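You operate a simulated robot arm through the tools that you are given. There is no shell and no other tool. Be economical: measure what you need, move in short steps, check, and stop when the job is done.

Carry out the task below with a simulated robot arm. There is one attempt and no reset: what you move stays moved.

## Task
Sweep up the toast crumbs and tip them into the square bin.
Fine: lay the dust pan beside the crumbs first; brush them in with the hand brush; put brush and pan back.
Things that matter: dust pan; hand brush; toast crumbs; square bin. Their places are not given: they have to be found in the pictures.

Only the result counts: the job must be done as asked and must still hold three seconds after the hand-in. Knocking over, shifting, dropping, spilling or breaking anything else fails it.

## Robot
A 6-joint arm with a two-finger parallel gripper, fixed in place. Base frame: the origin is at the foot of the arm, x ahead of it, y to its left, z up; the work surface is at about z = 880. Units: mm, rad, N and s.
With the tool pointing down near the work surface it reaches from about 240 to 640 mm from the base axis. Its first joint turns from -1.152 to 1.152 rad. Payload 2.7 kg.
The tool frame sits at the grasp point between the pads (the TCP): z along the fingers, y along the line on which they close. The tips reach 23 mm beyond it. Largest opening 94 mm; finger width 38, thickness 10; the body of the gripper, 54 by 96 mm, starts 39 mm behind the TCP.
Orientation is told as [roll, pitch, yaw] about the base's x, y, z axes, in that order, counted from this pose: with the fingers straight down and closing along the base's y, the tool's x points along the base's -x, its y along +y and its z along -z.

## Interface
- The arm moves only by the tool step_arm. Its argument "increments" is a list of rows, each a list of 7 numbers: the gripper command, from -1 (shut) to 1 (fully open), values between in proportion, then the shift along the tool's x, y, z in mm, then the turn, a rotation vector about the tool's x, y, z in degrees. In form: [[gripper, tx, ty, tz, rx, ry, rz], ...]. A call has 1 to 10 rows; each row shifts and turns the commanded pose from where the row before left it, along the tool's axes as they then stand. Rows are played at 5 a second. More than 50 mm and 0.15 rad between two rows, or a gripper value outside its range, and nothing of the call is played. Where a pose cannot be reached the arm comes as near as it can. A force on the tool above 50 N (or 10 N above the force at the start of the call, whichever is more), or a blocked arm, ends the call early, and 0.2 s more pass. Each finger travels about 45 mm/s and halts on what it meets, pressing with about 38 N; the grip force reading is that of the motor and also rises with nothing between the fingers. The clock runs only during rows and for 0.2 s after the last one: add rows that do not move to give the fingers time. The reply holds the time, the measured pose of the TCP, the force on the tool along the base axes, the opening and the grip force, in the units named above and with some noise.
- Cameras (640 x 400 px; columns grow to the right, rows downward): "scene" is fixed at [81.7, -437.9, 1411.4]; the picture's right is [0.70, -0.71, 0.00], its down [-0.37, -0.37, -0.85] and it looks along [0.61, 0.60, -0.53] (base axes); focal length 229 px, centre (320, 200). "wrist" rides on the gripper at [-39, 0, -44] in the tool frame; the picture's right is [0.00, -1.00, 0.00], its down [0.97, 0.00, -0.24] and it looks along [0.24, 0.00, 0.97] (tool axes); focal length 218 px, centre (320, 200).
- snapshot(camera): a new picture of that camera. It takes no simulated time.
- probe_pixels(camera, pixels): for up to 12 pixels [column, row] of the newest picture of that camera ("zoom" is the newest enlarged one), the place [x, y, z] in the base frame of the surface seen there, good to about 2 mm. It takes no simulated time.
- enlarge(camera, box): a new picture of the part [left, top, right, bottom] of that camera's present view, enlarged. It takes no simulated time.
- sign_off(): hands the job in; it is judged then, once.

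Work in short steps. Measure before you move; look again where a grasp or a placing could have gone wrong, and mend it. You have 80 turns and 54 pictures in all, those below and enlarged ones among them. Open the gripper and draw the arm clear of the work before you hand the job in, unless the task says otherwise; then end with one line.

The tools are called after "Call:" by a JSON object that holds its "fn" and its "kwargs". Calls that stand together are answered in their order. step_arm: Moves the arm, as the interface text tells. Its arguments: {"type":"object","properties":{"increments":{"type":"array"}},"required":["increments"]} The other tools are called the same way: snapshot (camera) takes a picture; probe_pixels (camera, pixels) gives the place of the surface under pixels of a picture; enlarge (camera, box) takes an enlarged picture of a part of a camera's view; sign_off () hands the job in.

At the start:

```text
t: 0.0
tcp_pos: [280.2, 84.3, 1334.9]
orientation: [0.001, -0.001, 0.001]
ft_force: [-0.2, -0.2, 0.7]
grip_width: 94.0
gripper_force: 0.1
```

scene: 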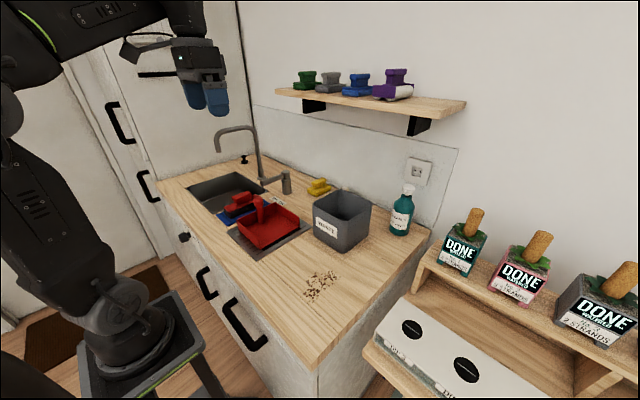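
wrist: 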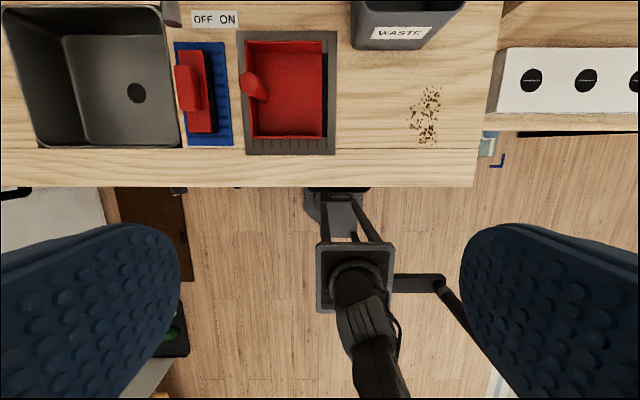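

The scene shows the red pan near (268,225), the brush at (238,205), crumbs at (320,286) and the bin at (342,220). I enlarge both views to measure them.

Call:
{"fn": "enlarge", "kwargs": {"camera": "scene", "box": [180, 150, 400, 310]}}

Call:
{"fn": "enlarge", "kwargs": {"camera": "wrist", "box": [150, 0, 490, 200]}}

```text
2.50 times, centred on (290, 230) of scene
```

zoom: 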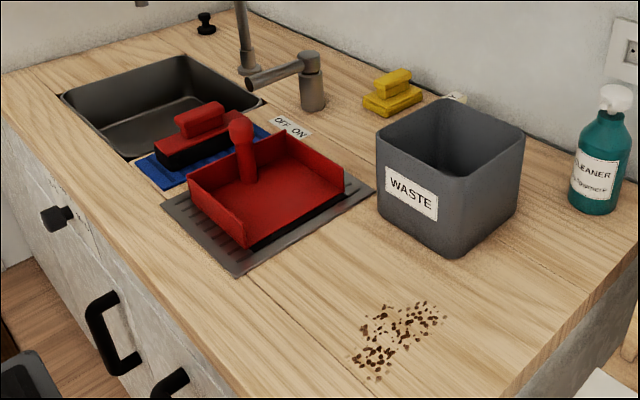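

```text
1.88 times, centred on (320, 100) of wrist
```

zoom: 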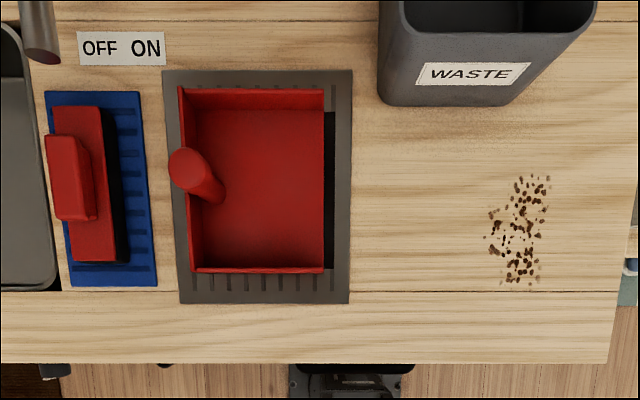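

The pan opens to the right (-y), with its upright knob at the +y side. I probe the key points in the enlarged wrist picture.

Call:
{"fn": "probe_pixels", "kwargs": {"camera": "zoom", "pixels": [[185, 165], [215, 190], [182, 90], [322, 90], [322, 270], [195, 270], [260, 180], [329, 180], [340, 180], [166, 75], [348, 300], [326, 100]]}}

Call:
{"fn": "probe_pixels", "kwargs": {"camera": "wrist", "pixels": [[178, 67], [198, 67], [178, 108], [198, 108], [190, 53], [203, 53], [191, 132], [214, 132], [176, 45], [230, 143], [211, 100], [222, 100]]}}

Call:
{"fn": "probe_pixels", "kwargs": {"camera": "wrist", "pixels": [[437, 90], [410, 115], [420, 143], [437, 140], [437, 120], [425, 100], [352, 45], [415, 48], [355, 5], [465, 3], [470, 180], [300, 180]]}}

Call:
{"fn": "probe_pixels", "kwargs": {"camera": "scene", "pixels": [[316, 203], [340, 189], [372, 206], [347, 222], [340, 249], [262, 199], [262, 220], [400, 215], [345, 233], [365, 225], [330, 205], [318, 190]]}}

```text
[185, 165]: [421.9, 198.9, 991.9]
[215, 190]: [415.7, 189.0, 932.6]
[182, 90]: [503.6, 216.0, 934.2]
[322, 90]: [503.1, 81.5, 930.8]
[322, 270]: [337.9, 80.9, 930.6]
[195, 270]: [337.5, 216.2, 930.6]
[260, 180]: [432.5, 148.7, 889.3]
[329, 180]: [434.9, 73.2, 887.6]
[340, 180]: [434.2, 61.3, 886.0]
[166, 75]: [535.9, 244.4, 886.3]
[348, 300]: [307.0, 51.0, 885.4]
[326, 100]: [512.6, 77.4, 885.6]
```

```text
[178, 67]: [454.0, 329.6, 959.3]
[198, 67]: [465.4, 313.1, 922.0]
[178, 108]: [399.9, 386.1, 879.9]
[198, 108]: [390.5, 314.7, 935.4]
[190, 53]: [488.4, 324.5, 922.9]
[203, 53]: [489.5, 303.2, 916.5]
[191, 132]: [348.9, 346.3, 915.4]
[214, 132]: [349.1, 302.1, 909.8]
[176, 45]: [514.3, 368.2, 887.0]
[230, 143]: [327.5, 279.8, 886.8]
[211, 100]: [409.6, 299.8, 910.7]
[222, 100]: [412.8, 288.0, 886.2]
```

```text
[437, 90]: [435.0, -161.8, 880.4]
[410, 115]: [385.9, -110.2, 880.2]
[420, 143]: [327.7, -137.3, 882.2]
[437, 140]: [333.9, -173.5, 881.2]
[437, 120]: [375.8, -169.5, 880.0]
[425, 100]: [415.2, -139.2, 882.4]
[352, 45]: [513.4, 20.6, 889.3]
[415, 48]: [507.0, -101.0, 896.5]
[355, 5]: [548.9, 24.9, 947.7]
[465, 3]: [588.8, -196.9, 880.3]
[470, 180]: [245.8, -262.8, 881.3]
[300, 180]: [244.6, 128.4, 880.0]
```

```text
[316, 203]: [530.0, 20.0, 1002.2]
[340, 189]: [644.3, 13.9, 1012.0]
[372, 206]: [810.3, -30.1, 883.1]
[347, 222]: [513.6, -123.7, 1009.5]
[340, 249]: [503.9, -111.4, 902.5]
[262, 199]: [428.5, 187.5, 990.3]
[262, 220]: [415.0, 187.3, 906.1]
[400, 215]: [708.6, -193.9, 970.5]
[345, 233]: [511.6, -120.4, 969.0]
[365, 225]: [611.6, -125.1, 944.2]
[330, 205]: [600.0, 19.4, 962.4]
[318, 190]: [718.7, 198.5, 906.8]
```

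Pan floor spans about x 338–504, y 75–216, knob near (421,195) topping at z≈992; brush handle near (427,329) top 959; crumbs x 328–437, y −110…−175; bin about x 510–650, y −125…25, rim 1010. I move above the pan knob for a closer look.

Call:
{"fn": "step_arm", "kwargs": {"increments": [[1, -28, 20, 30, 0, 0, 0], [1, -28, 20, 30, 0, 0, 0], [1, -28, 20, 30, 0, 0, 0], [1, -28, 20, 30, 0, 0, 0], [1, -28, 20, 30, 0, 0, 0], [1, 0, 0, 30, 0, 0, 0], [1, 0, 0, 0, 0, 0, 0]]}}

Call:
{"fn": "snapshot", "kwargs": {"camera": "wrist"}}

Call:
{"fn": "enlarge", "kwargs": {"camera": "scene", "box": [210, 180, 320, 260]}}

```text
t: 1.6
tcp_pos: [424.0, 184.7, 1155.1]
orientation: [-0.001, -0.001, 0.0]
ft_force: [-0.1, 0.0, -0.1]
grip_width: 93.7
gripper_force: 0.1
```

```text
49 pictures are left
```

wrist: 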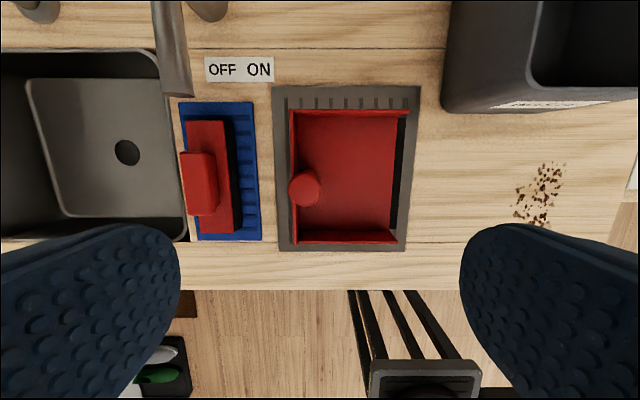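

```text
5.00 times, centred on (265, 220) of scene
```

zoom: 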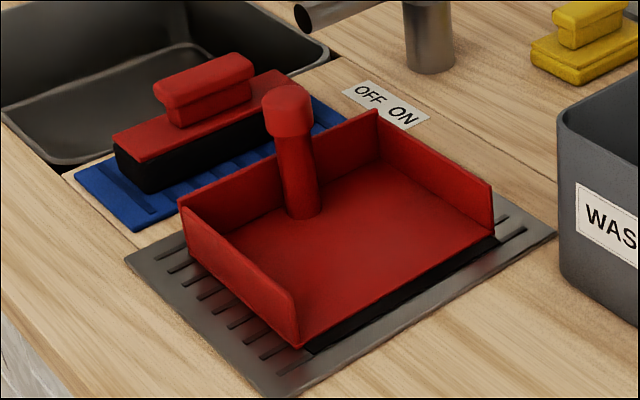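

The knob is a capped post at (305,188) in the wrist view, standing inside the back wall; a black lip forms the mouth. I probe the cap, post, lip and brush.

Call:
{"fn": "probe_pixels", "kwargs": {"camera": "wrist", "pixels": [[305, 188], [291, 188], [319, 188], [305, 173], [305, 203], [394, 180], [400, 180], [407, 180], [400, 120], [392, 226], [404, 112], [345, 180]]}}

Call:
{"fn": "probe_pixels", "kwargs": {"camera": "zoom", "pixels": [[288, 95], [288, 125], [290, 145], [296, 180], [303, 212], [268, 120], [308, 120], [282, 180], [312, 180], [305, 345], [400, 290], [480, 250]]}}

Call:
{"fn": "probe_pixels", "kwargs": {"camera": "wrist", "pixels": [[185, 155], [212, 155], [190, 213], [216, 213], [200, 185], [225, 125], [230, 230], [237, 180], [210, 122], [215, 180], [184, 210], [205, 233]]}}

```text
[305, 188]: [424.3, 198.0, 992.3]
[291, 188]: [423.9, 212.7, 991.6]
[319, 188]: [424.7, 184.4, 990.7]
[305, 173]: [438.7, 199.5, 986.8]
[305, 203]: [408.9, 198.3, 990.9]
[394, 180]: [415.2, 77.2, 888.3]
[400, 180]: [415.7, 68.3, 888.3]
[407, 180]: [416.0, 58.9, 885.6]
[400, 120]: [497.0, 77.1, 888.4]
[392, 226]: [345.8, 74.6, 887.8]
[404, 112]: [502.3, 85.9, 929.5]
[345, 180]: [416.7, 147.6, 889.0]
```

```text
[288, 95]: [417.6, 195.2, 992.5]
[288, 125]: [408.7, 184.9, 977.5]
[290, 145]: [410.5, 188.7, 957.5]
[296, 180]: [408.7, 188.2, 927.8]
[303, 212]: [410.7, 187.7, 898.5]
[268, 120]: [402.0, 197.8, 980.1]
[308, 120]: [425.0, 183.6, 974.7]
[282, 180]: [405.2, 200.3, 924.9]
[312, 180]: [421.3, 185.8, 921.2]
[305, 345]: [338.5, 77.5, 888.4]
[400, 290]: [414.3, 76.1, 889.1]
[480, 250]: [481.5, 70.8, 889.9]
```

```text
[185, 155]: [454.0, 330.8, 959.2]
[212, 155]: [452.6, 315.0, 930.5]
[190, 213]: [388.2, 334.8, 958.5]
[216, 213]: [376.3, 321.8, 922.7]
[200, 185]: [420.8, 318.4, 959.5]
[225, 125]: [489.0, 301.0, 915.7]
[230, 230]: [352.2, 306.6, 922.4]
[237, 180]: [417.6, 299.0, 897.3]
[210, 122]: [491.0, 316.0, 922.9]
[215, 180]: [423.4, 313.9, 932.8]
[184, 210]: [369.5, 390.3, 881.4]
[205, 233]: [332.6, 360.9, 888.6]
```

Cap centre is about (420.5, 199.5), dia ≈37, z 972–992. I descend with fingers closing along y to TCP z≈979 (tips at 956, above the 934 wall).

Call:
{"fn": "step_arm", "kwargs": {"increments": [[1, 3.5, 14.8, 30, 0, 0, 0], [1, 0, 0, 45, 0, 0, 0], [1, 0, 0, 45, 0, 0, 0], [1, 0, 0, 30, 0, 0, 0], [1, 0, 0, 26, 0, 0, 0], [1, 0, 0, 0, 0, 0, 0]]}}

Call:
{"fn": "snapshot", "kwargs": {"camera": "wrist"}}

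```text
t: 3.0
tcp_pos: [418.0, 197.2, 979.0]
orientation: [-0.001, 0.001, 0.001]
ft_force: [0.1, 0.9, 0.3]
grip_width: 94.0
gripper_force: 0.0
```

```text
47 pictures are left
```

wrist: 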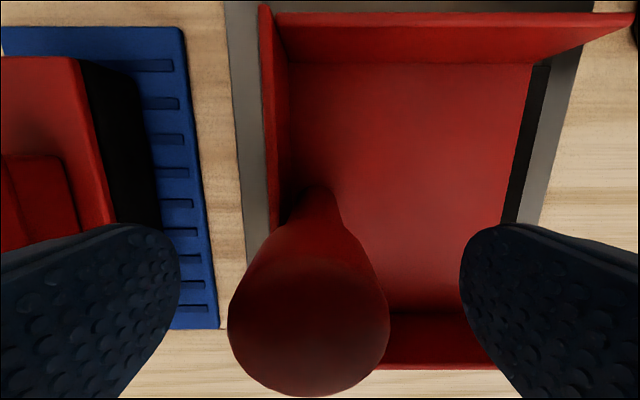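

Cap centred at column 308, so I am about 2.7 mm short in +y; I correct and close.

Call:
{"fn": "step_arm", "kwargs": {"increments": [[1, -2, 2.6, 0, 0, 0, 0], [0.2, 0, 0, 0, 0, 0, 0], [-0.4, 0, 0, 0, 0, 0, 0], [-1, 0, 0, 0, 0, 0, 0], [-1, 0, 0, 0, 0, 0, 0], [-1, 0, 0, 0, 0, 0, 0], [-1, 0, 0, 0, 0, 0, 0]]}}

```text
t: 4.6
tcp_pos: [418.3, 201.3, 978.5]
orientation: [-0.002, 0.0, 0.002]
ft_force: [-0.6, -0.7, 0.3]
grip_width: 29.3
gripper_force: 37.9
```

Grip holds at 29.3 mm. Lift gently and look.

Call:
{"fn": "step_arm", "kwargs": {"increments": [[-1, 0, 0, -10, 0, 0, 0], [-1, 0, 0, -20, 0, 0, 0], [-1, 0, 0, -30, 0, 0, 0], [-1, 0, 0, 0, 0, 0, 0]]}}

Call:
{"fn": "enlarge", "kwargs": {"camera": "scene", "box": [180, 120, 400, 280]}}

Call:
{"fn": "snapshot", "kwargs": {"camera": "wrist"}}

```text
t: 5.6
tcp_pos: [418.6, 203.3, 1039.6]
orientation: [0.0, 0.001, 0.001]
ft_force: [0.0, -0.5, -1.3]
grip_width: 29.1
gripper_force: 37.9
```

```text
2.50 times, centred on (290, 200) of scene
```

zoom: 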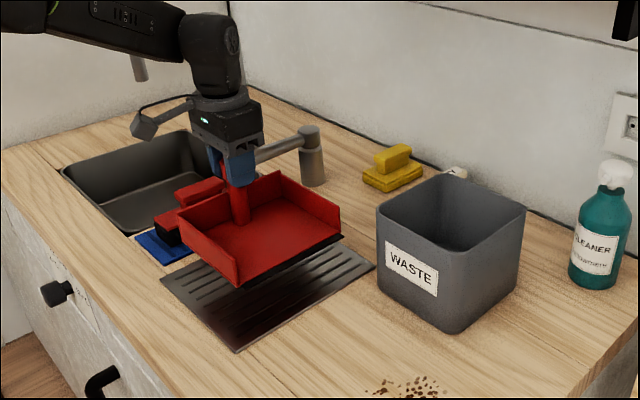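

```text
45 pictures are left
```

wrist: 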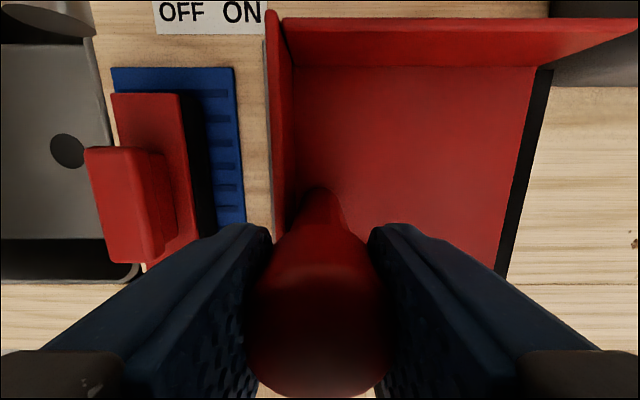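

Pan hangs level. I shift −38 in x, then −166 in y so the mouth lip sits at y≈−100, still at height.

Call:
{"fn": "step_arm", "kwargs": {"increments": [[-1, 20, 0, 0, 0, 0, 0], [-1, 18, 0, 0, 0, 0, 0], [-1, 0, -34, 0, 0, 0, 0], [-1, 0, -34, 0, 0, 0, 0], [-1, 0, -34, 0, 0, 0, 0], [-1, 0, -34, 0, 0, 0, 0], [-1, 0, -30, 0, 0, 0, 0], [-1, 0, 0, 25, 0, 0, 0], [-1, 0, 0, 20, 0, 0, 0], [-1, 0, 0, 0, 0, 0, 0]]}}

Call:
{"fn": "snapshot", "kwargs": {"camera": "wrist"}}

Call:
{"fn": "enlarge", "kwargs": {"camera": "scene", "box": [200, 170, 420, 330]}}

```text
t: 7.8
tcp_pos: [381.1, 35.7, 994.1]
orientation: [0.001, 0.001, 0.002]
ft_force: [0.2, -0.4, -1.9]
grip_width: 29.2
gripper_force: 38.3
```

```text
44 pictures are left
```

wrist: 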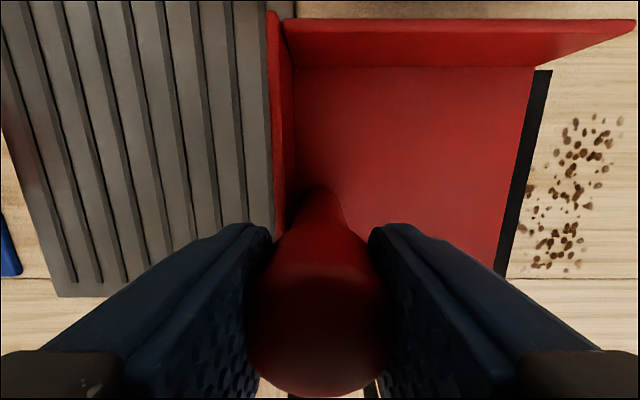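

```text
2.50 times, centred on (310, 250) of scene
```

zoom: 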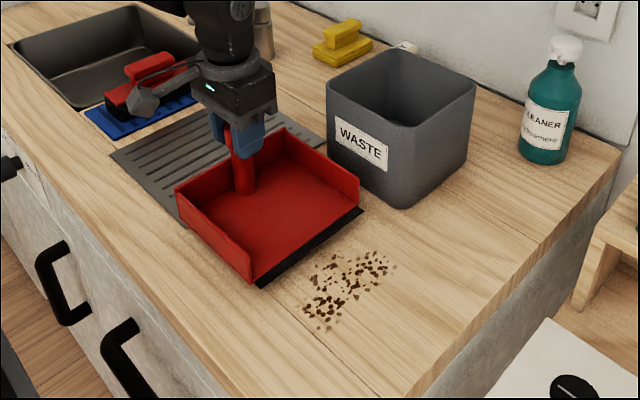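

The pan's rear may touch the drip mat's edge (y≈51). I probe lip, nearest crumbs, and mat edge.

Call:
{"fn": "probe_pixels", "kwargs": {"camera": "wrist", "pixels": [[550, 75], [540, 150], [505, 265], [537, 210], [525, 228], [537, 266], [563, 130], [278, 15], [276, 180], [530, 188], [275, 230], [536, 185]]}}

Call:
{"fn": "probe_pixels", "kwargs": {"camera": "zoom", "pixels": [[262, 286], [362, 209], [310, 255], [176, 188], [178, 215], [310, 278], [318, 270], [304, 300], [330, 258], [323, 140], [183, 225], [300, 312]]}}

```text
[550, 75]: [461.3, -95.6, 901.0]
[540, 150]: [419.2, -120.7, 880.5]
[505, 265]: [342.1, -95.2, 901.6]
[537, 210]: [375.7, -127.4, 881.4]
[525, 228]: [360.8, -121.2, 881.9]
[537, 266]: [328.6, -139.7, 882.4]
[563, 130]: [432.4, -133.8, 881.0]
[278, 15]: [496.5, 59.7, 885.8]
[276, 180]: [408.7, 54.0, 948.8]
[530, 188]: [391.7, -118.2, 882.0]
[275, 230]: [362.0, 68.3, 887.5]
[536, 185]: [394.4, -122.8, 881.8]
```

```text
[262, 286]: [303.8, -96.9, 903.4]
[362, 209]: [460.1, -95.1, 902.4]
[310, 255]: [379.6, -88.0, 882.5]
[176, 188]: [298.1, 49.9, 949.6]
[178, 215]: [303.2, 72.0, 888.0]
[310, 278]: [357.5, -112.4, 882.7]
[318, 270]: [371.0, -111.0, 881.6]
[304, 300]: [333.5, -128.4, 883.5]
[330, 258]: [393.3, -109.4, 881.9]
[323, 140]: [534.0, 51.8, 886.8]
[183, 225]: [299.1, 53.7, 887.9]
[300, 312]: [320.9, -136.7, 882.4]
```

Lip is at y −96, rear at ~53, overlapping the mat edge (~51.5). I shift a further 8 mm in −y and lower about 19 mm.

Call:
{"fn": "step_arm", "kwargs": {"increments": [[-1, 0, -8, 0, 0, 0, 0], [-1, 0, 0, 8, 0, 0, 0], [-1, 0, 0, 8, 0, 0, 0], [-1, 0, 0, 2, 0, 0, 0], [-1, 0, 0, 0, 0, 0, 0]]}}

Call:
{"fn": "enlarge", "kwargs": {"camera": "scene", "box": [200, 190, 365, 310]}}

```text
t: 9.0
tcp_pos: [381.5, 28.8, 975.8]
orientation: [0.0, 0.001, 0.001]
ft_force: [0.2, -0.4, -1.9]
grip_width: 29.1
gripper_force: 38.3
```

```text
3.33 times, centred on (282, 250) of scene
```

zoom: 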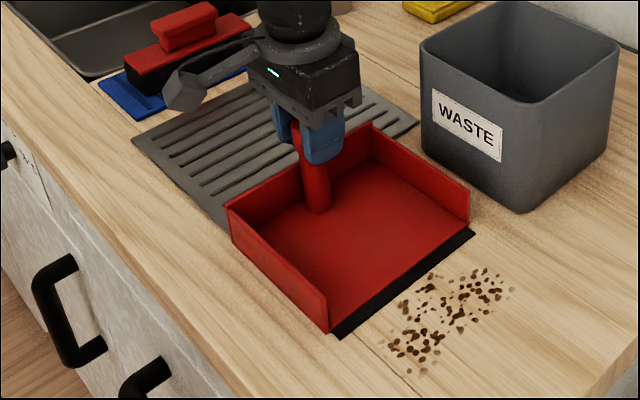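

No contact yet; expected contact at TCP z≈972.5. I go down in 1 mm steps.

Call:
{"fn": "step_arm", "kwargs": {"increments": [[-1, 0, 0, 1.2, 0, 0, 0], [-1, 0, 0, 1, 0, 0, 0], [-1, 0, 0, 0.8, 0, 0, 0], [-1, 0, 0, 0, 0, 0, 0]]}}

```text
t: 10.0
tcp_pos: [382.3, 27.2, 974.1]
orientation: [-0.001, -0.006, 0.002]
ft_force: [-7.6, 5.4, 31.2]
grip_width: 29.3
gripper_force: 38.3
```

Contact at 31 N. I ease up 0.8 mm and check that the pan is flat on the counter and clear of the mat.

Call:
{"fn": "step_arm", "kwargs": {"increments": [[-1, 0, 0, -0.8, 0, 0, 0], [-1, 0, 0, 0, 0, 0, 0]]}}

Call:
{"fn": "enlarge", "kwargs": {"camera": "scene", "box": [230, 210, 340, 290]}}

Call:
{"fn": "probe_pixels", "kwargs": {"camera": "zoom", "pixels": [[338, 335], [395, 285], [450, 245], [548, 168], [330, 315], [530, 160], [225, 185], [240, 210], [215, 170]]}}

```text
t: 10.6
tcp_pos: [382.3, 26.5, 974.6]
orientation: [-0.001, -0.003, 0.002]
ft_force: [-0.1, 3.4, 21.7]
grip_width: 29.3
gripper_force: 37.8
```

```text
5.00 times, centred on (285, 250) of scene
```

zoom: 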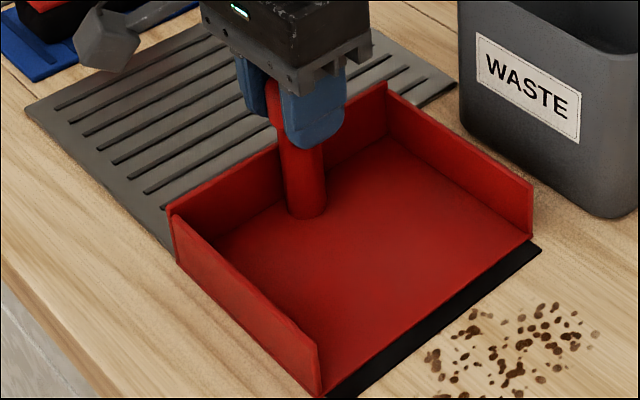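

```text
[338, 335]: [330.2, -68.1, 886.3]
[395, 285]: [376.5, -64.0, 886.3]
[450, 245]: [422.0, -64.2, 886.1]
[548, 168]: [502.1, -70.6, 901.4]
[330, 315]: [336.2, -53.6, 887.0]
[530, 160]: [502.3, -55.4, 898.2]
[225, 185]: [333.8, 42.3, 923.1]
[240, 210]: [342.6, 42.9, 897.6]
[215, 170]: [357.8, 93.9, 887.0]
```

I probe the floor front/back, the lip and the mat edge to judge whether it sits level.

Call:
{"fn": "probe_pixels", "kwargs": {"camera": "zoom", "pixels": [[345, 388], [440, 320], [520, 262], [536, 252], [240, 255], [360, 180], [400, 155], [315, 385], [176, 262], [456, 88], [168, 238], [530, 238]]}}

```text
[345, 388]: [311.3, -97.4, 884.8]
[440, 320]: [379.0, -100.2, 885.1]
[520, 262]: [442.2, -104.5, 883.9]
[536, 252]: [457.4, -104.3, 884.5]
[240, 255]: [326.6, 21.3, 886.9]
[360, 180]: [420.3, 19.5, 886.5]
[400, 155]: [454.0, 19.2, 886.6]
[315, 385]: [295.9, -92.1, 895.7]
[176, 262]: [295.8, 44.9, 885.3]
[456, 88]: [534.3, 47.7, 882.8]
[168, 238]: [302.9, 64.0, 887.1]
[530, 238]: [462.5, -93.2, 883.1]
```

The pan sits level (floor 886.5 back, 886 front). I relieve the remaining press, release, and rise straight up.

Call:
{"fn": "step_arm", "kwargs": {"increments": [[-1, 0, 0, -0.8, 0, 0, 0], [-0.3, 0, 0, 0, 0, 0, 0], [0.2, 0, 0, 0, 0, 0, 0], [1, 0, 0, 0, 0, 0, 0], [1, 0, 0, 0, 0, 0, 0], [1, 0, 0, 0, 0, 0, 0], [1, 0, 0, -20, 0, 0, 0], [1, 0, 0, -40, 0, 0, 0], [1, 0, 0, -40, 0, 0, 0], [1, 0, 0, 0, 0, 0, 0]]}}

Call:
{"fn": "snapshot", "kwargs": {"camera": "wrist"}}

```text
t: 12.8
tcp_pos: [381.8, 27.4, 1073.7]
orientation: [-0.001, 0.0, 0.0]
ft_force: [-0.7, 1.0, 0.9]
grip_width: 93.9
gripper_force: 0.0
```

```text
40 pictures are left
```

wrist: 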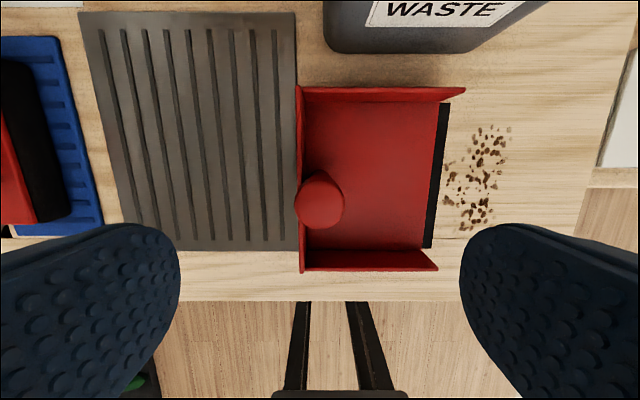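

The pan lies flush beside the crumbs. Next I move above the brush handle for a close look.

Call:
{"fn": "step_arm", "kwargs": {"increments": [[1, -8, 45, -6, 0, 0, 0], [1, -8, 45, 0, 0, 0, 0], [1, -8, 45, 0, 0, 0, 0], [1, -8, 45, 0, 0, 0, 0], [1, -8, 45, 0, 0, 0, 0], [1, 0, 45, 0, 0, 0, 0], [1, 0, 31, 0, 0, 0, 0], [1, 0, 0, 30, 0, 0, 0], [1, 0, 0, 0, 0, 0, 0]]}}

Call:
{"fn": "snapshot", "kwargs": {"camera": "wrist"}}

```text
t: 14.8
tcp_pos: [421.2, 330.4, 1051.9]
orientation: [0.001, 0.0, 0.0]
ft_force: [0.6, 0.3, -0.6]
grip_width: 93.8
gripper_force: 0.1
```

```text
39 pictures are left
```

wrist: 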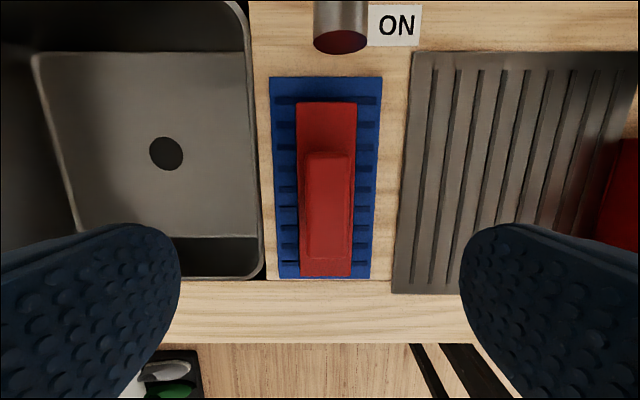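

Brush handle is at (329,205). I probe handle edges, body, and the tap spout.

Call:
{"fn": "probe_pixels", "kwargs": {"camera": "wrist", "pixels": [[310, 160], [347, 160], [310, 253], [350, 253], [329, 205], [298, 106], [356, 106], [302, 272], [350, 273], [342, 40], [329, 156], [328, 257]]}}

Call:
{"fn": "enlarge", "kwargs": {"camera": "scene", "box": [200, 170, 310, 250]}}

```text
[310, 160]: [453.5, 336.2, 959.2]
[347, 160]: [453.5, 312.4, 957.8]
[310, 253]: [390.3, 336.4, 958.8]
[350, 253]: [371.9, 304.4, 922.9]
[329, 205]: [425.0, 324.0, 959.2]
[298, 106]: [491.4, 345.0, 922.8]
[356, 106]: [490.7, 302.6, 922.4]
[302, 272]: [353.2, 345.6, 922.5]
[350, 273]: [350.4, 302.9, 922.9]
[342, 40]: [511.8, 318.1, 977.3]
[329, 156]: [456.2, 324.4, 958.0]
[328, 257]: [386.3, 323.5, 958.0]
```

```text
5.00 times, centred on (255, 210) of scene
```

zoom: 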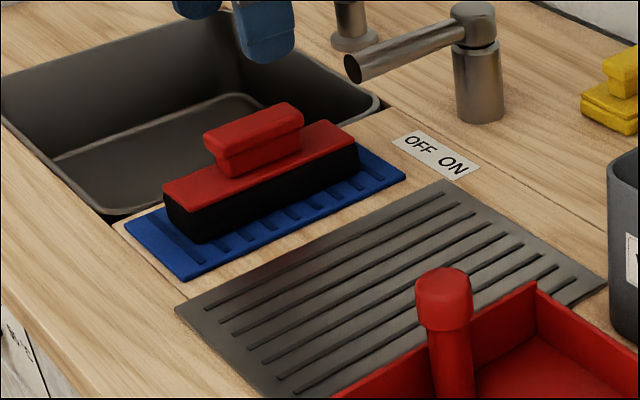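

Handle centre is (421, 324), width 26, z 935–959; body top 922.5. I descend to TCP z≈948 and grip.

Call:
{"fn": "step_arm", "kwargs": {"increments": [[1, 0, -6.2, 30, 0, 0, 0], [1, 0, 0, 40, 0, 0, 0], [1, 0, 0, 24, 0, 0, 0], [1, 0, 0, 10, 0, 0, 0], [1, 0, 0, 0, 0, 0, 0], [0, 0, 0, 0, 0, 0, 0], [-1, 0, 0, 0, 0, 0, 0], [-1, 0, 0, 0, 0, 0, 0], [-1, 0, 0, 0, 0, 0, 0], [-1, 0, 0, 0, 0, 0, 0]]}}

```text
t: 17.0
tcp_pos: [421.4, 322.3, 947.4]
orientation: [-0.001, 0.001, 0.001]
ft_force: [0.0, 0.1, 0.1]
grip_width: 25.7
gripper_force: 38.0
```

Gripped at 25.7 mm. I lift 150 mm and check the hold.

Call:
{"fn": "step_arm", "kwargs": {"increments": [[-1, 0, 0, -10, 0, 0, 0], [-1, 0, 0, -40, 0, 0, 0], [-1, 0, 0, -50, 0, 0, 0], [-1, 0, 0, -50, 0, 0, 0], [-1, 0, 0, 0, 0, 0, 0]]}}

Call:
{"fn": "snapshot", "kwargs": {"camera": "scene"}}

```text
t: 18.2
tcp_pos: [423.6, 319.4, 1096.4]
orientation: [-0.001, -0.001, 0.0]
ft_force: [0.2, 0.2, -0.9]
grip_width: 25.5
gripper_force: 37.4
```

```text
37 pictures are left
```

scene: 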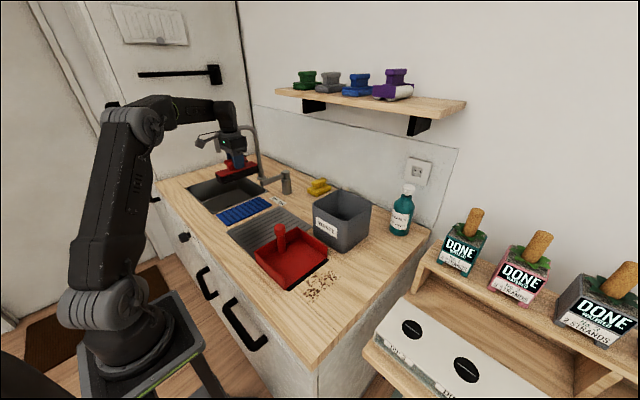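

Held well. I carry the brush above everything to (382, −220).

Call:
{"fn": "step_arm", "kwargs": {"increments": [[-1, 20, -40, 0, 0, 0, 0], [-1, 20, -40, 0, 0, 0, 0], [-1, 0, -49, 0, 0, 0, 0], [-1, 0, -49, 0, 0, 0, 0], [-1, 0, -49, 0, 0, 0, 0], [-1, 0, -49, 0, 0, 0, 0], [-1, 0, -49, 0, 0, 0, 0], [-1, 0, -49, 0, 0, 0, 0], [-1, 0, -49, 0, 0, 0, 0], [-1, 0, -49, 0, 0, 0, 0]]}}

Call:
{"fn": "step_arm", "kwargs": {"increments": [[-1, 0, -35, 0, 0, 0, 0], [-1, 0, -34, 20, 0, 0, 0], [-1, 0, 0, 40, 0, 0, 0], [-1, 0, 0, 40, 0, 0, 0], [-1, 0, 0, 20, 0, 0, 0], [-1, 0, 0, 15, 0, 0, 0], [-1, 0, 0, 0, 0, 0, 0]]}}

Call:
{"fn": "enlarge", "kwargs": {"camera": "scene", "box": [240, 200, 405, 320]}}

Call:
{"fn": "snapshot", "kwargs": {"camera": "wrist"}}

```text
t: 20.4
tcp_pos: [379.9, -150.0, 1098.9]
orientation: [0.0, 0.002, 0.001]
ft_force: [0.0, -0.5, -1.1]
grip_width: 25.5
gripper_force: 38.2
```

```text
t: 22.0
tcp_pos: [382.3, -219.2, 960.6]
orientation: [-0.001, 0.001, 0.001]
ft_force: [-0.1, -0.6, -1.4]
grip_width: 25.5
gripper_force: 38.5
```

```text
3.33 times, centred on (322, 260) of scene
```

zoom: 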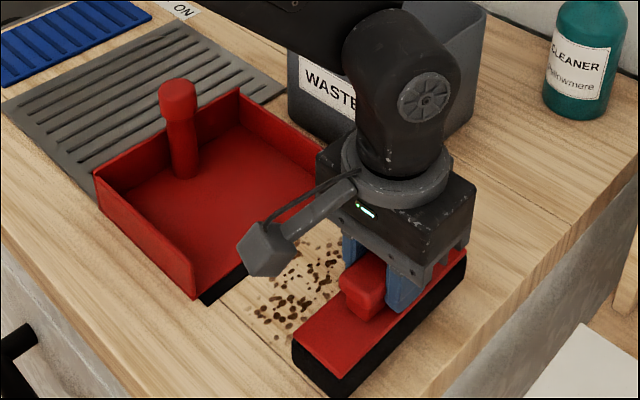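

```text
35 pictures are left
```

wrist: 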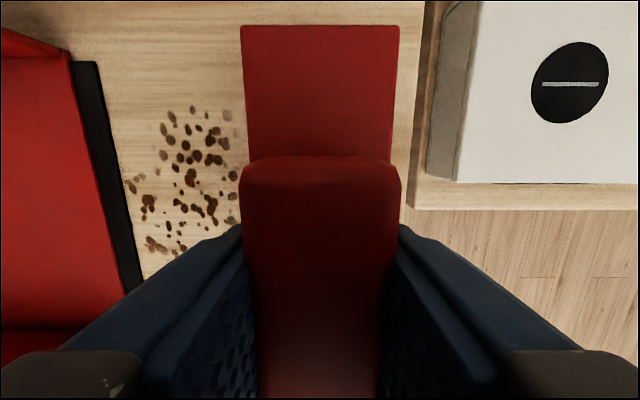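

I probe the crumbs nearest the brush and the counter edge to be sure the brush lands behind all of them.

Call:
{"fn": "probe_pixels", "kwargs": {"camera": "wrist", "pixels": [[238, 115], [232, 175], [233, 145], [232, 220], [130, 185], [192, 108], [150, 245], [178, 250], [408, 190], [108, 150], [135, 280], [85, 70]]}}

```text
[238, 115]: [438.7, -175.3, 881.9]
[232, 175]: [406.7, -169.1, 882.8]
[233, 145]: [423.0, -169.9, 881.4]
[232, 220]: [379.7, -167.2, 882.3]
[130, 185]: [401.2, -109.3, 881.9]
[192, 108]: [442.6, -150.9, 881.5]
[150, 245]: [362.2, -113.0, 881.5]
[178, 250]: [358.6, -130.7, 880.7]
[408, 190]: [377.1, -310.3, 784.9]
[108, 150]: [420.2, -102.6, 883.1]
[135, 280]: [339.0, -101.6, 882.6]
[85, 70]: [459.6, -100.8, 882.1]
```

Brush front edge will be at y≈−197, clear of the crumbs (≥−177). I lower to contact.

Call:
{"fn": "step_arm", "kwargs": {"increments": [[-1, 0, 0, 8, 0, 0, 0], [-1, 0, 0, 6, 0, 0, 0], [-1, 0, 0, 2, 0, 0, 0], [-1, 0, 0, 1, 0, 0, 0], [-1, 0, 0, 0, 0, 0, 0]]}}

```text
t: 23.2
tcp_pos: [381.4, -219.0, 944.2]
orientation: [0.0, 0.002, 0.0]
ft_force: [-0.2, 0.0, -2.0]
grip_width: 25.6
gripper_force: 38.4
```

Call:
{"fn": "step_arm", "kwargs": {"increments": [[-1, 0, 0, 1, 0, 0, 0], [-1, 0, 0, 0, 0, 0, 0]]}}

Call:
{"fn": "enlarge", "kwargs": {"camera": "scene", "box": [290, 230, 400, 310]}}

```text
t: 23.8
tcp_pos: [382.0, -218.6, 943.0]
orientation: [0.001, -0.001, -0.002]
ft_force: [1.0, 0.8, -1.6]
grip_width: 25.4
gripper_force: 37.9
```

```text
5.00 times, centred on (345, 270) of scene
```

zoom: 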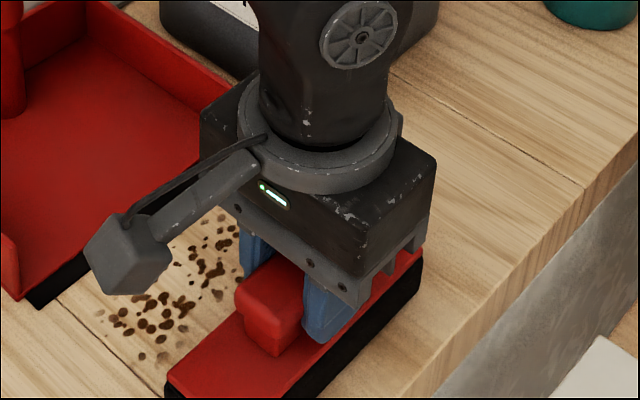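

No contact yet. A gadget protrudes from the hand at (125,255) in the zoom; I probe it to check clearance with the pan's post and walls while sweeping.

Call:
{"fn": "probe_pixels", "kwargs": {"camera": "zoom", "pixels": [[125, 255], [95, 250], [130, 290], [160, 230], [240, 170], [170, 375], [240, 325], [300, 360], [280, 345]]}}

Call:
{"fn": "step_arm", "kwargs": {"increments": [[-1, 0, 0, 1, 0, 0, 0], [-1, 0, 0, 0.7, 0, 0, 0], [-1, 0, 0, 0, 0, 0, 0]]}}

```text
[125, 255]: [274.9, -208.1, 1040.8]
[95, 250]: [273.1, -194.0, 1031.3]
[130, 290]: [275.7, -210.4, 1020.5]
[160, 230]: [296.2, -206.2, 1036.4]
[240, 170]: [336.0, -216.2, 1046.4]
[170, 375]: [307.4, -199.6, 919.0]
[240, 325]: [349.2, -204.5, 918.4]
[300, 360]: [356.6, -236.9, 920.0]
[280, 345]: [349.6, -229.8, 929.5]
```

```text
t: 24.6
tcp_pos: [382.2, -218.5, 943.0]
orientation: [0.001, 0.0, -0.001]
ft_force: [-0.3, 1.1, 5.2]
grip_width: 25.7
gripper_force: 37.7
```

Contact at TCP z≈943 with light force; the gadget clears everything. I sweep +y to bring the brush front near y≈−112.

Call:
{"fn": "step_arm", "kwargs": {"increments": [[-1, 0, 6, 0, 0, 0, 0], [-1, 0, 9, 0, 0, 0, 0], [-1, 0, 9, 0, 0, 0, 0], [-1, 0, 9, 0, 0, 0, 0], [-1, 0, 9, 0, 0, 0, 0], [-1, 0, 9, 0, 0, 0, 0], [-1, 0, 9, 0, 0, 0, 0], [-1, 0, 9, 0, 0, 0, 0], [-1, 0, 9, 0, 0, 0, 0], [-1, 0, 6, 0, 0, 0, 0]]}}

Call:
{"fn": "snapshot", "kwargs": {"camera": "wrist"}}

Call:
{"fn": "enlarge", "kwargs": {"camera": "scene", "box": [260, 220, 370, 300]}}

```text
t: 26.8
tcp_pos: [382.8, -136.2, 941.9]
orientation: [0.0, 0.0, 0.001]
ft_force: [1.0, -5.3, 14.3]
grip_width: 25.2
gripper_force: 38.1
```

```text
33 pictures are left
```

wrist: 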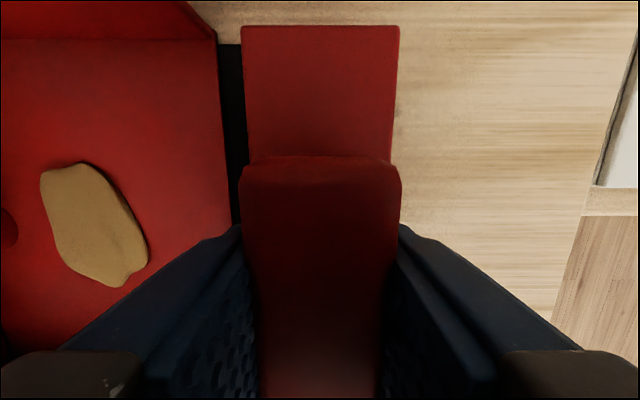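

```text
5.00 times, centred on (315, 260) of scene
```

zoom: 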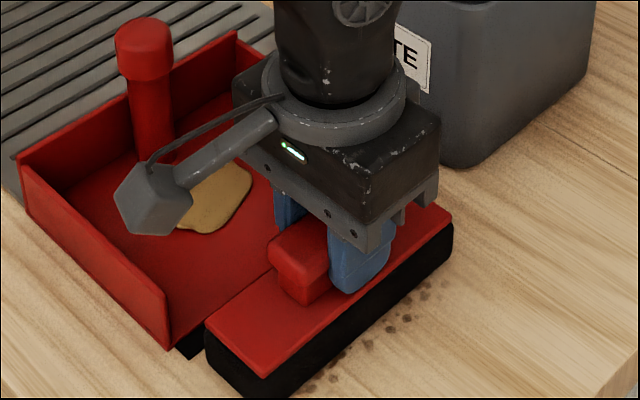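

Crumbs now appear as a heap in the pan, but a few specks remain behind the brush (zoom (395,325), (335,375)). I lift and move back to inspect.

Call:
{"fn": "step_arm", "kwargs": {"increments": [[-1, 0, 0, -10, 0, 0, 0], [-1, 0, 0, -25, 0, 0, 0], [-1, 0, -40, -20, 0, 0, 0], [-1, 0, -45, 0, 0, 0, 0], [-1, 0, 0, 0, 0, 0, 0]]}}

Call:
{"fn": "snapshot", "kwargs": {"camera": "wrist"}}

Call:
{"fn": "enlarge", "kwargs": {"camera": "scene", "box": [260, 220, 370, 300]}}

```text
t: 28.0
tcp_pos: [381.8, -220.7, 993.1]
orientation: [0.0, 0.0, 0.002]
ft_force: [1.4, -0.1, -0.8]
grip_width: 25.3
gripper_force: 37.9
```

```text
31 pictures are left
```

wrist: 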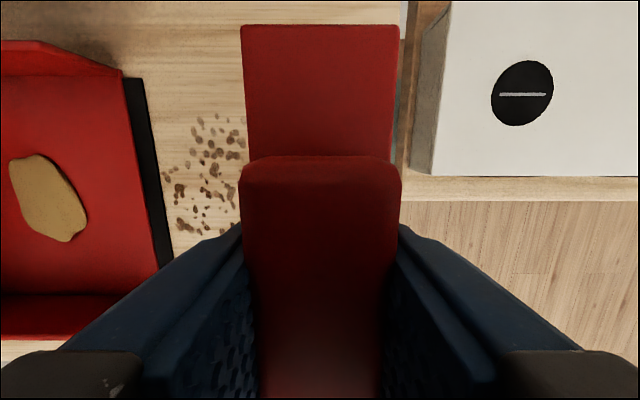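

```text
5.00 times, centred on (315, 260) of scene
```

zoom: 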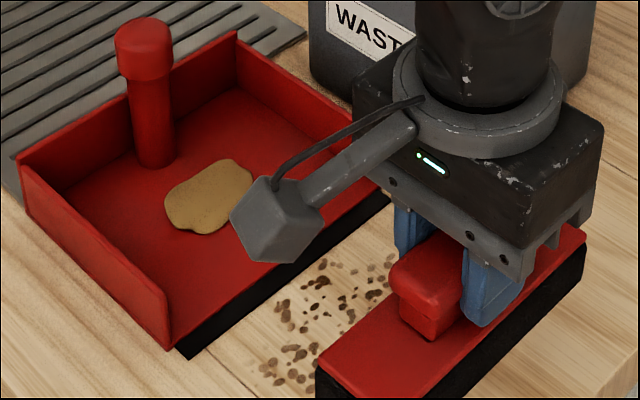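

The stain has faded partly and a heap has formed, so more strokes are needed. I repeat the stroke: down to contact, sweep +y.

Call:
{"fn": "step_arm", "kwargs": {"increments": [[-1, 0, 0, 30, 0, 0, 0], [-1, 0, 0, 15, 0, 0, 0], [-1, 0, 0, 6, 0, 0, 0], [-1, 0, 0, 0, 0, 0, 0]]}}

Call:
{"fn": "step_arm", "kwargs": {"increments": [[-1, 0, 8, 0, 0, 0, 0], [-1, 0, 9, 0, 0, 0, 0], [-1, 0, 9, 0, 0, 0, 0], [-1, 0, 9, 0, 0, 0, 0], [-1, 0, 9, 0, 0, 0, 0], [-1, 0, 9, 0, 0, 0, 0], [-1, 0, 9, 0, 0, 0, 0], [-1, 0, 9, 0, 0, 0, 0], [-1, 0, 9, 0, 0, 0, 0], [-1, 0, 6, 0, 0, 0, 0]]}}

Call:
{"fn": "step_arm", "kwargs": {"increments": [[-1, 0, 0, -10, 0, 0, 0], [-1, 0, 0, -25, 0, 0, 0], [-1, 0, -40, -20, 0, 0, 0], [-1, 0, -45, 0, 0, 0, 0], [-1, 0, 0, 0, 0, 0, 0]]}}

Call:
{"fn": "snapshot", "kwargs": {"camera": "wrist"}}

```text
t: 29.0
tcp_pos: [381.6, -219.4, 944.6]
orientation: [0.0, 0.0, 0.001]
ft_force: [-0.8, 0.1, -0.2]
grip_width: 25.8
gripper_force: 37.9
```

```text
t: 31.2
tcp_pos: [381.0, -135.5, 944.8]
orientation: [0.001, -0.002, 0.0]
ft_force: [-1.0, -0.1, -1.2]
grip_width: 25.7
gripper_force: 38.0
```

```text
t: 32.4
tcp_pos: [383.3, -219.0, 1003.8]
orientation: [0.0, 0.0, 0.001]
ft_force: [-0.1, 1.1, -1.9]
grip_width: 25.2
gripper_force: 38.0
```

```text
29 pictures are left
```

wrist: 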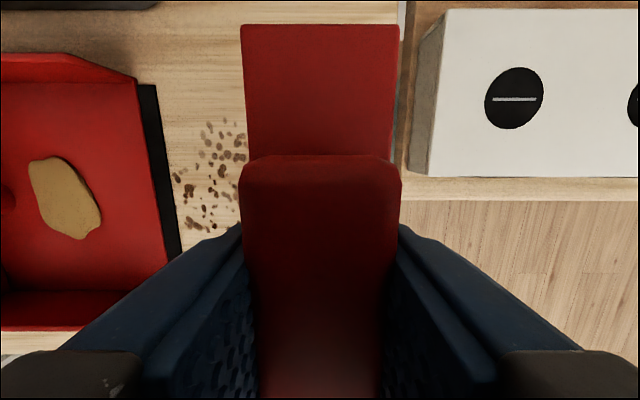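

That stroke rode just above the counter (no force). I repeat pressing with light contact (command about 940.5).

Call:
{"fn": "step_arm", "kwargs": {"increments": [[-1, 0, 0, 35, 0, 0, 0], [-1, 0, 0, 18, 0, 0, 0], [-1, 0, 0, 4, 0, 0, 0], [-1, 0, 0, 2.2, 0, 0, 0], [-1, 0, 0, 0, 0, 0, 0]]}}

Call:
{"fn": "step_arm", "kwargs": {"increments": [[-1, 0, 8, 0, 0, 0, 0], [-1, 0, 9, 0, 0, 0, 0], [-1, 0, 9, 0, 0, 0, 0], [-1, 0, 9, 0, 0, 0, 0], [-1, 0, 9, 0, 0, 0, 0], [-1, 0, 9, 0, 0, 0, 0], [-1, 0, 9, 0, 0, 0, 0], [-1, 0, 9, 0, 0, 0, 0], [-1, 0, 9, 0, 0, 0, 0], [-1, 0, 6, 0, 0, 0, 0]]}}

Call:
{"fn": "step_arm", "kwargs": {"increments": [[-1, 0, 0, -10, 0, 0, 0], [-1, 0, 0, -25, 0, 0, 0], [-1, 0, -40, -20, 0, 0, 0], [-1, 0, -46, 0, 0, 0, 0], [-1, 0, 0, 0, 0, 0, 0]]}}

Call:
{"fn": "snapshot", "kwargs": {"camera": "wrist"}}

```text
t: 33.6
tcp_pos: [381.8, -219.3, 942.3]
orientation: [-0.001, -0.003, 0.001]
ft_force: [0.4, -0.6, 0.7]
grip_width: 25.4
gripper_force: 38.1
```

```text
t: 35.8
tcp_pos: [382.2, -132.6, 942.1]
orientation: [-0.002, -0.002, 0.001]
ft_force: [0.5, -3.9, 8.1]
grip_width: 25.4
gripper_force: 38.3
```

```text
t: 37.0
tcp_pos: [382.0, -220.0, 996.0]
orientation: [-0.001, 0.0, 0.001]
ft_force: [-0.3, 0.3, -1.0]
grip_width: 25.5
gripper_force: 37.9
```

```text
28 pictures are left
```

wrist: 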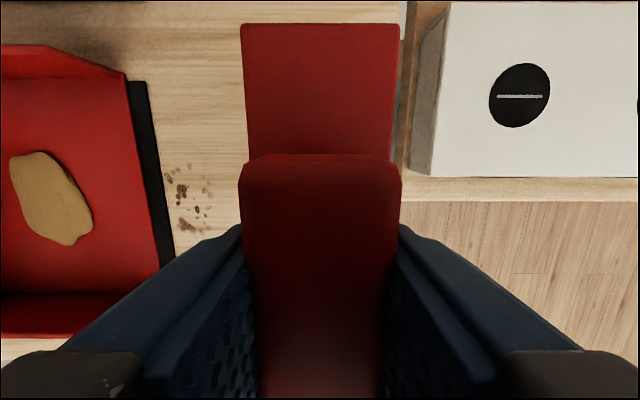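

Nearly gone; the remainder lies by the lip. One more pressed stroke, slightly firmer and ending about 5 mm further.

Call:
{"fn": "step_arm", "kwargs": {"increments": [[-1, 0, 0, 35, 0, 0, 0], [-1, 0, 15, 16, 0, 0, 0], [-1, 0, 0, 3, 0, 0, 0], [-1, 0, 0, 1.8, 0, 0, 0], [-1, 0, 0, 0, 0, 0, 0]]}}

Call:
{"fn": "step_arm", "kwargs": {"increments": [[-1, 0, 8, 0, 0, 0, 0], [-1, 0, 9, 0, 0, 0, 0], [-1, 0, 9, 0, 0, 0, 0], [-1, 0, 9, 0, 0, 0, 0], [-1, 0, 9, 0, 0, 0, 0], [-1, 0, 9, 0, 0, 0, 0], [-1, 0, 9, 0, 0, 0, 0], [-1, 0, 8, 0, 0, 0, 0], [-1, 0, 6, 0, 0, 0, 0], [-1, 0, 0, 0, 0, 0, 0]]}}

Call:
{"fn": "step_arm", "kwargs": {"increments": [[-1, 0, 0, -10, 0, 0, 0], [-1, 0, 0, -25, 0, 0, 0], [-1, 0, -40, -20, 0, 0, 0], [-1, 0, -46, 0, 0, 0, 0], [-1, 0, 0, 0, 0, 0, 0]]}}

Call:
{"fn": "snapshot", "kwargs": {"camera": "wrist"}}

Call:
{"fn": "enlarge", "kwargs": {"camera": "scene", "box": [240, 210, 350, 290]}}

```text
t: 38.2
tcp_pos: [381.7, -204.3, 941.5]
orientation: [0.0, -0.001, 0.004]
ft_force: [-5.8, -0.6, 21.5]
grip_width: 25.4
gripper_force: 38.3
```

```text
t: 40.4
tcp_pos: [382.4, -127.5, 941.5]
orientation: [-0.002, -0.002, 0.004]
ft_force: [1.5, -6.3, 16.7]
grip_width: 25.3
gripper_force: 37.7
```

```text
t: 41.6
tcp_pos: [378.3, -215.4, 997.1]
orientation: [-0.001, 0.001, -0.001]
ft_force: [-1.0, 0.0, -1.4]
grip_width: 25.3
gripper_force: 37.6
```

```text
27 pictures are left
```

wrist: 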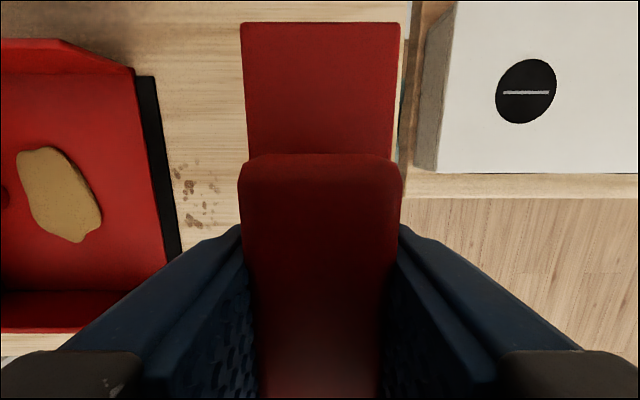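

```text
5.00 times, centred on (295, 250) of scene
```

zoom: 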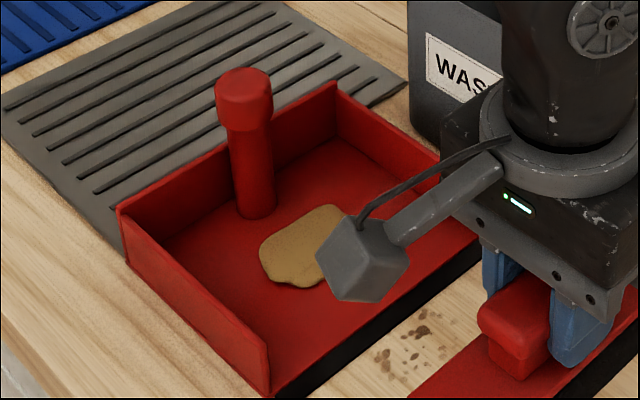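

Still a faint remnant near the lip (185–215, 165–220). Another firm stroke over it.

Call:
{"fn": "step_arm", "kwargs": {"increments": [[-1, 0, 0, 35, 0, 0, 0], [-1, 0, 15, 16, 0, 0, 0], [-1, 0, 0, 3, 0, 0, 0], [-1, 0, 0, 1, 0, 0, 0], [-1, 0, 0, 0, 0, 0, 0]]}}

Call:
{"fn": "step_arm", "kwargs": {"increments": [[-1, 0, 8, 0, 0, 0, 0], [-1, 0, 9, 0, 0, 0, 0], [-1, 0, 9, 0, 0, 0, 0], [-1, 0, 9, 0, 0, 0, 0], [-1, 0, 9, 0, 0, 0, 0], [-1, 0, 9, 0, 0, 0, 0], [-1, 0, 9, 0, 0, 0, 0], [-1, 0, 9, 0, 0, 0, 0], [-1, 0, 6, 0, 0, 0, 0], [-1, 0, 0, 0, 0, 0, 0]]}}

Call:
{"fn": "step_arm", "kwargs": {"increments": [[-1, 0, 0, -10, 0, 0, 0], [-1, 0, 0, -25, 0, 0, 0], [-1, 0, -40, -20, 0, 0, 0], [-1, 0, -46, 0, 0, 0, 0], [-1, 0, 0, 0, 0, 0, 0]]}}

Call:
{"fn": "snapshot", "kwargs": {"camera": "wrist"}}

```text
t: 42.8
tcp_pos: [381.0, -200.2, 942.9]
orientation: [0.001, 0.0, 0.002]
ft_force: [0.7, -0.2, -1.1]
grip_width: 25.5
gripper_force: 37.9
```

```text
t: 45.0
tcp_pos: [380.5, -120.7, 941.8]
orientation: [0.0, 0.0, 0.0]
ft_force: [1.2, -1.7, 3.1]
grip_width: 25.6
gripper_force: 38.0
```

```text
t: 46.2
tcp_pos: [381.2, -208.7, 995.8]
orientation: [0.001, 0.001, 0.002]
ft_force: [-0.3, -0.2, -0.2]
grip_width: 25.5
gripper_force: 38.2
```

```text
25 pictures are left
```

wrist: 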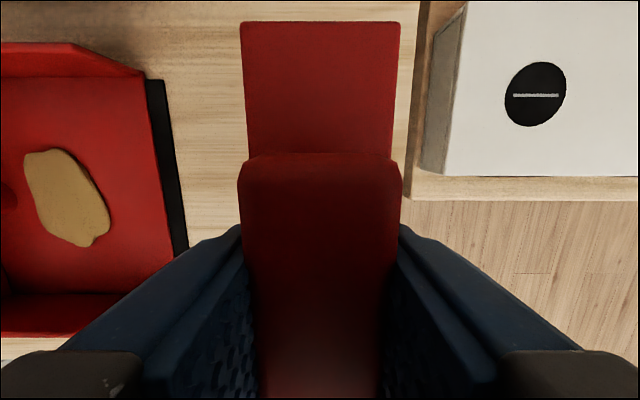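

The counter is clean in view. I raise the brush and carry it back above its blue mat at (421, 323).

Call:
{"fn": "step_arm", "kwargs": {"increments": [[-1, 0, 0, -50, 0, 0, 0], [-1, 0, 0, -50, 0, 0, 0], [-1, 0, 49, 0, 0, 0, 0], [-1, 0, 49, 0, 0, 0, 0], [-1, 0, 49, 0, 0, 0, 0], [-1, 0, 49, 0, 0, 0, 0], [-1, 0, 49, 0, 0, 0, 0], [-1, 0, 49, 0, 0, 0, 0], [-1, 0, 49, 0, 0, 0, 0], [-1, 0, 49, 0, 0, 0, 0]]}}

Call:
{"fn": "step_arm", "kwargs": {"increments": [[-1, -20, 49, 0, 0, 0, 0], [-1, -20, 49, 0, 0, 0, 0], [-1, 0, 42, 0, 0, 0, 0], [-1, 0, 0, 40, 0, 0, 0], [-1, 0, 0, 40, 0, 0, 0], [-1, 0, 0, 0, 0, 0, 0]]}}

Call:
{"fn": "snapshot", "kwargs": {"camera": "scene"}}

Call:
{"fn": "snapshot", "kwargs": {"camera": "wrist"}}

```text
t: 48.4
tcp_pos: [382.2, 185.3, 1096.3]
orientation: [0.001, -0.002, 0.001]
ft_force: [-0.4, 0.4, -1.1]
grip_width: 25.5
gripper_force: 37.6
```

```text
refused: row 1 steps farther than a row can; nothing moved
```

```text
24 pictures are left
```

scene: 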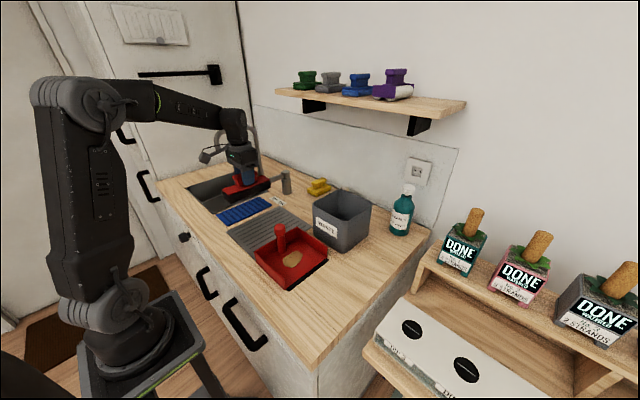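

```text
23 pictures are left
```

wrist: 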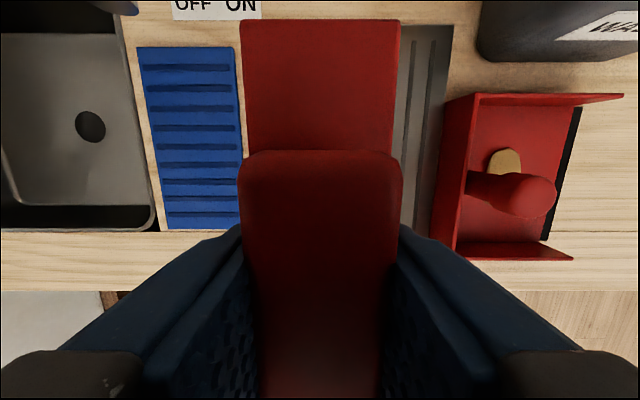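

The counter is clean. The step was too long (y is now 185); I redo the rest in smaller rows: +138 in y, +39 in x, then 80 down.

Call:
{"fn": "step_arm", "kwargs": {"increments": [[-1, -13, 35, 0, 0, 0, 0], [-1, -13, 35, 0, 0, 0, 0], [-1, -13, 35, 0, 0, 0, 0], [-1, 0, 33, 0, 0, 0, 0], [-1, 0, 0, 40, 0, 0, 0], [-1, 0, 0, 40, 0, 0, 0], [-1, 0, 0, 0, 0, 0, 0]]}}

Call:
{"fn": "enlarge", "kwargs": {"camera": "scene", "box": [180, 150, 290, 230]}}

Call:
{"fn": "snapshot", "kwargs": {"camera": "wrist"}}

```text
t: 50.0
tcp_pos: [418.8, 324.2, 1014.4]
orientation: [-0.001, 0.0, 0.001]
ft_force: [-0.7, 0.4, -0.6]
grip_width: 25.3
gripper_force: 37.7
```

```text
5.00 times, centred on (235, 190) of scene
```

zoom: 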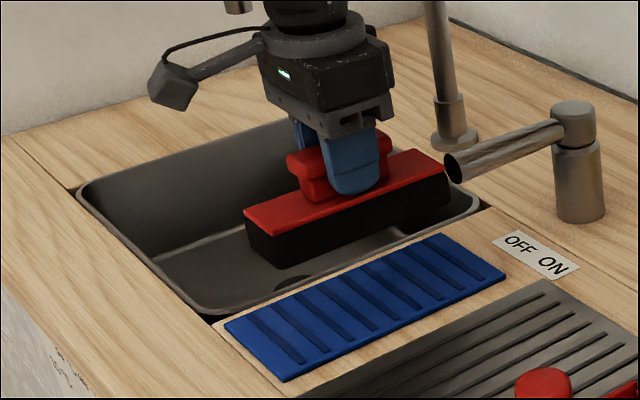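

```text
21 pictures are left
```

wrist: 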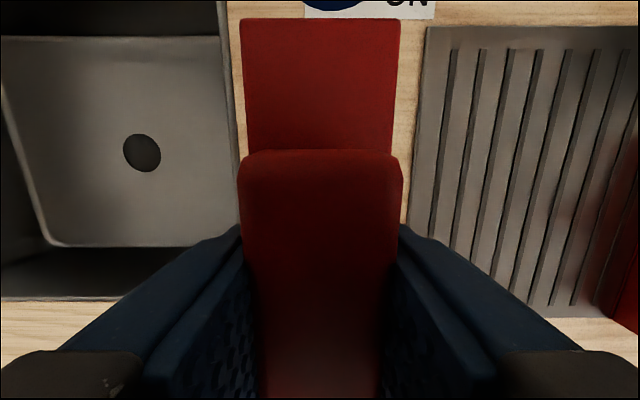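

Aligned over the mat. I lower: 60 mm, then small steps to contact near TCP 947.

Call:
{"fn": "step_arm", "kwargs": {"increments": [[-1, -2, 0, 30, 0, 0, 0], [-1, 0, 0, 25, 0, 0, 0], [-1, 0, 0, 8, 0, 0, 0], [-1, 0, 0, 2, 0, 0, 0], [-1, 0, 0, 1, 0, 0, 0], [-1, 0, 0, 0, 0, 0, 0]]}}

```text
t: 51.4
tcp_pos: [422.3, 322.0, 950.0]
orientation: [0.0, 0.0, -0.001]
ft_force: [-1.0, -0.5, -1.0]
grip_width: 25.5
gripper_force: 38.2
```

Call:
{"fn": "step_arm", "kwargs": {"increments": [[-1, 0, 0, 1.2, 0, 0, 0], [-1, 0, 0, 1, 0, 0, 0], [-1, 0, 0, 0, 0, 0, 0]]}}

```text
t: 52.2
tcp_pos: [422.9, 323.6, 947.1]
orientation: [0.0, 0.0, 0.0]
ft_force: [-1.8, -0.6, 1.3]
grip_width: 25.4
gripper_force: 38.6
```

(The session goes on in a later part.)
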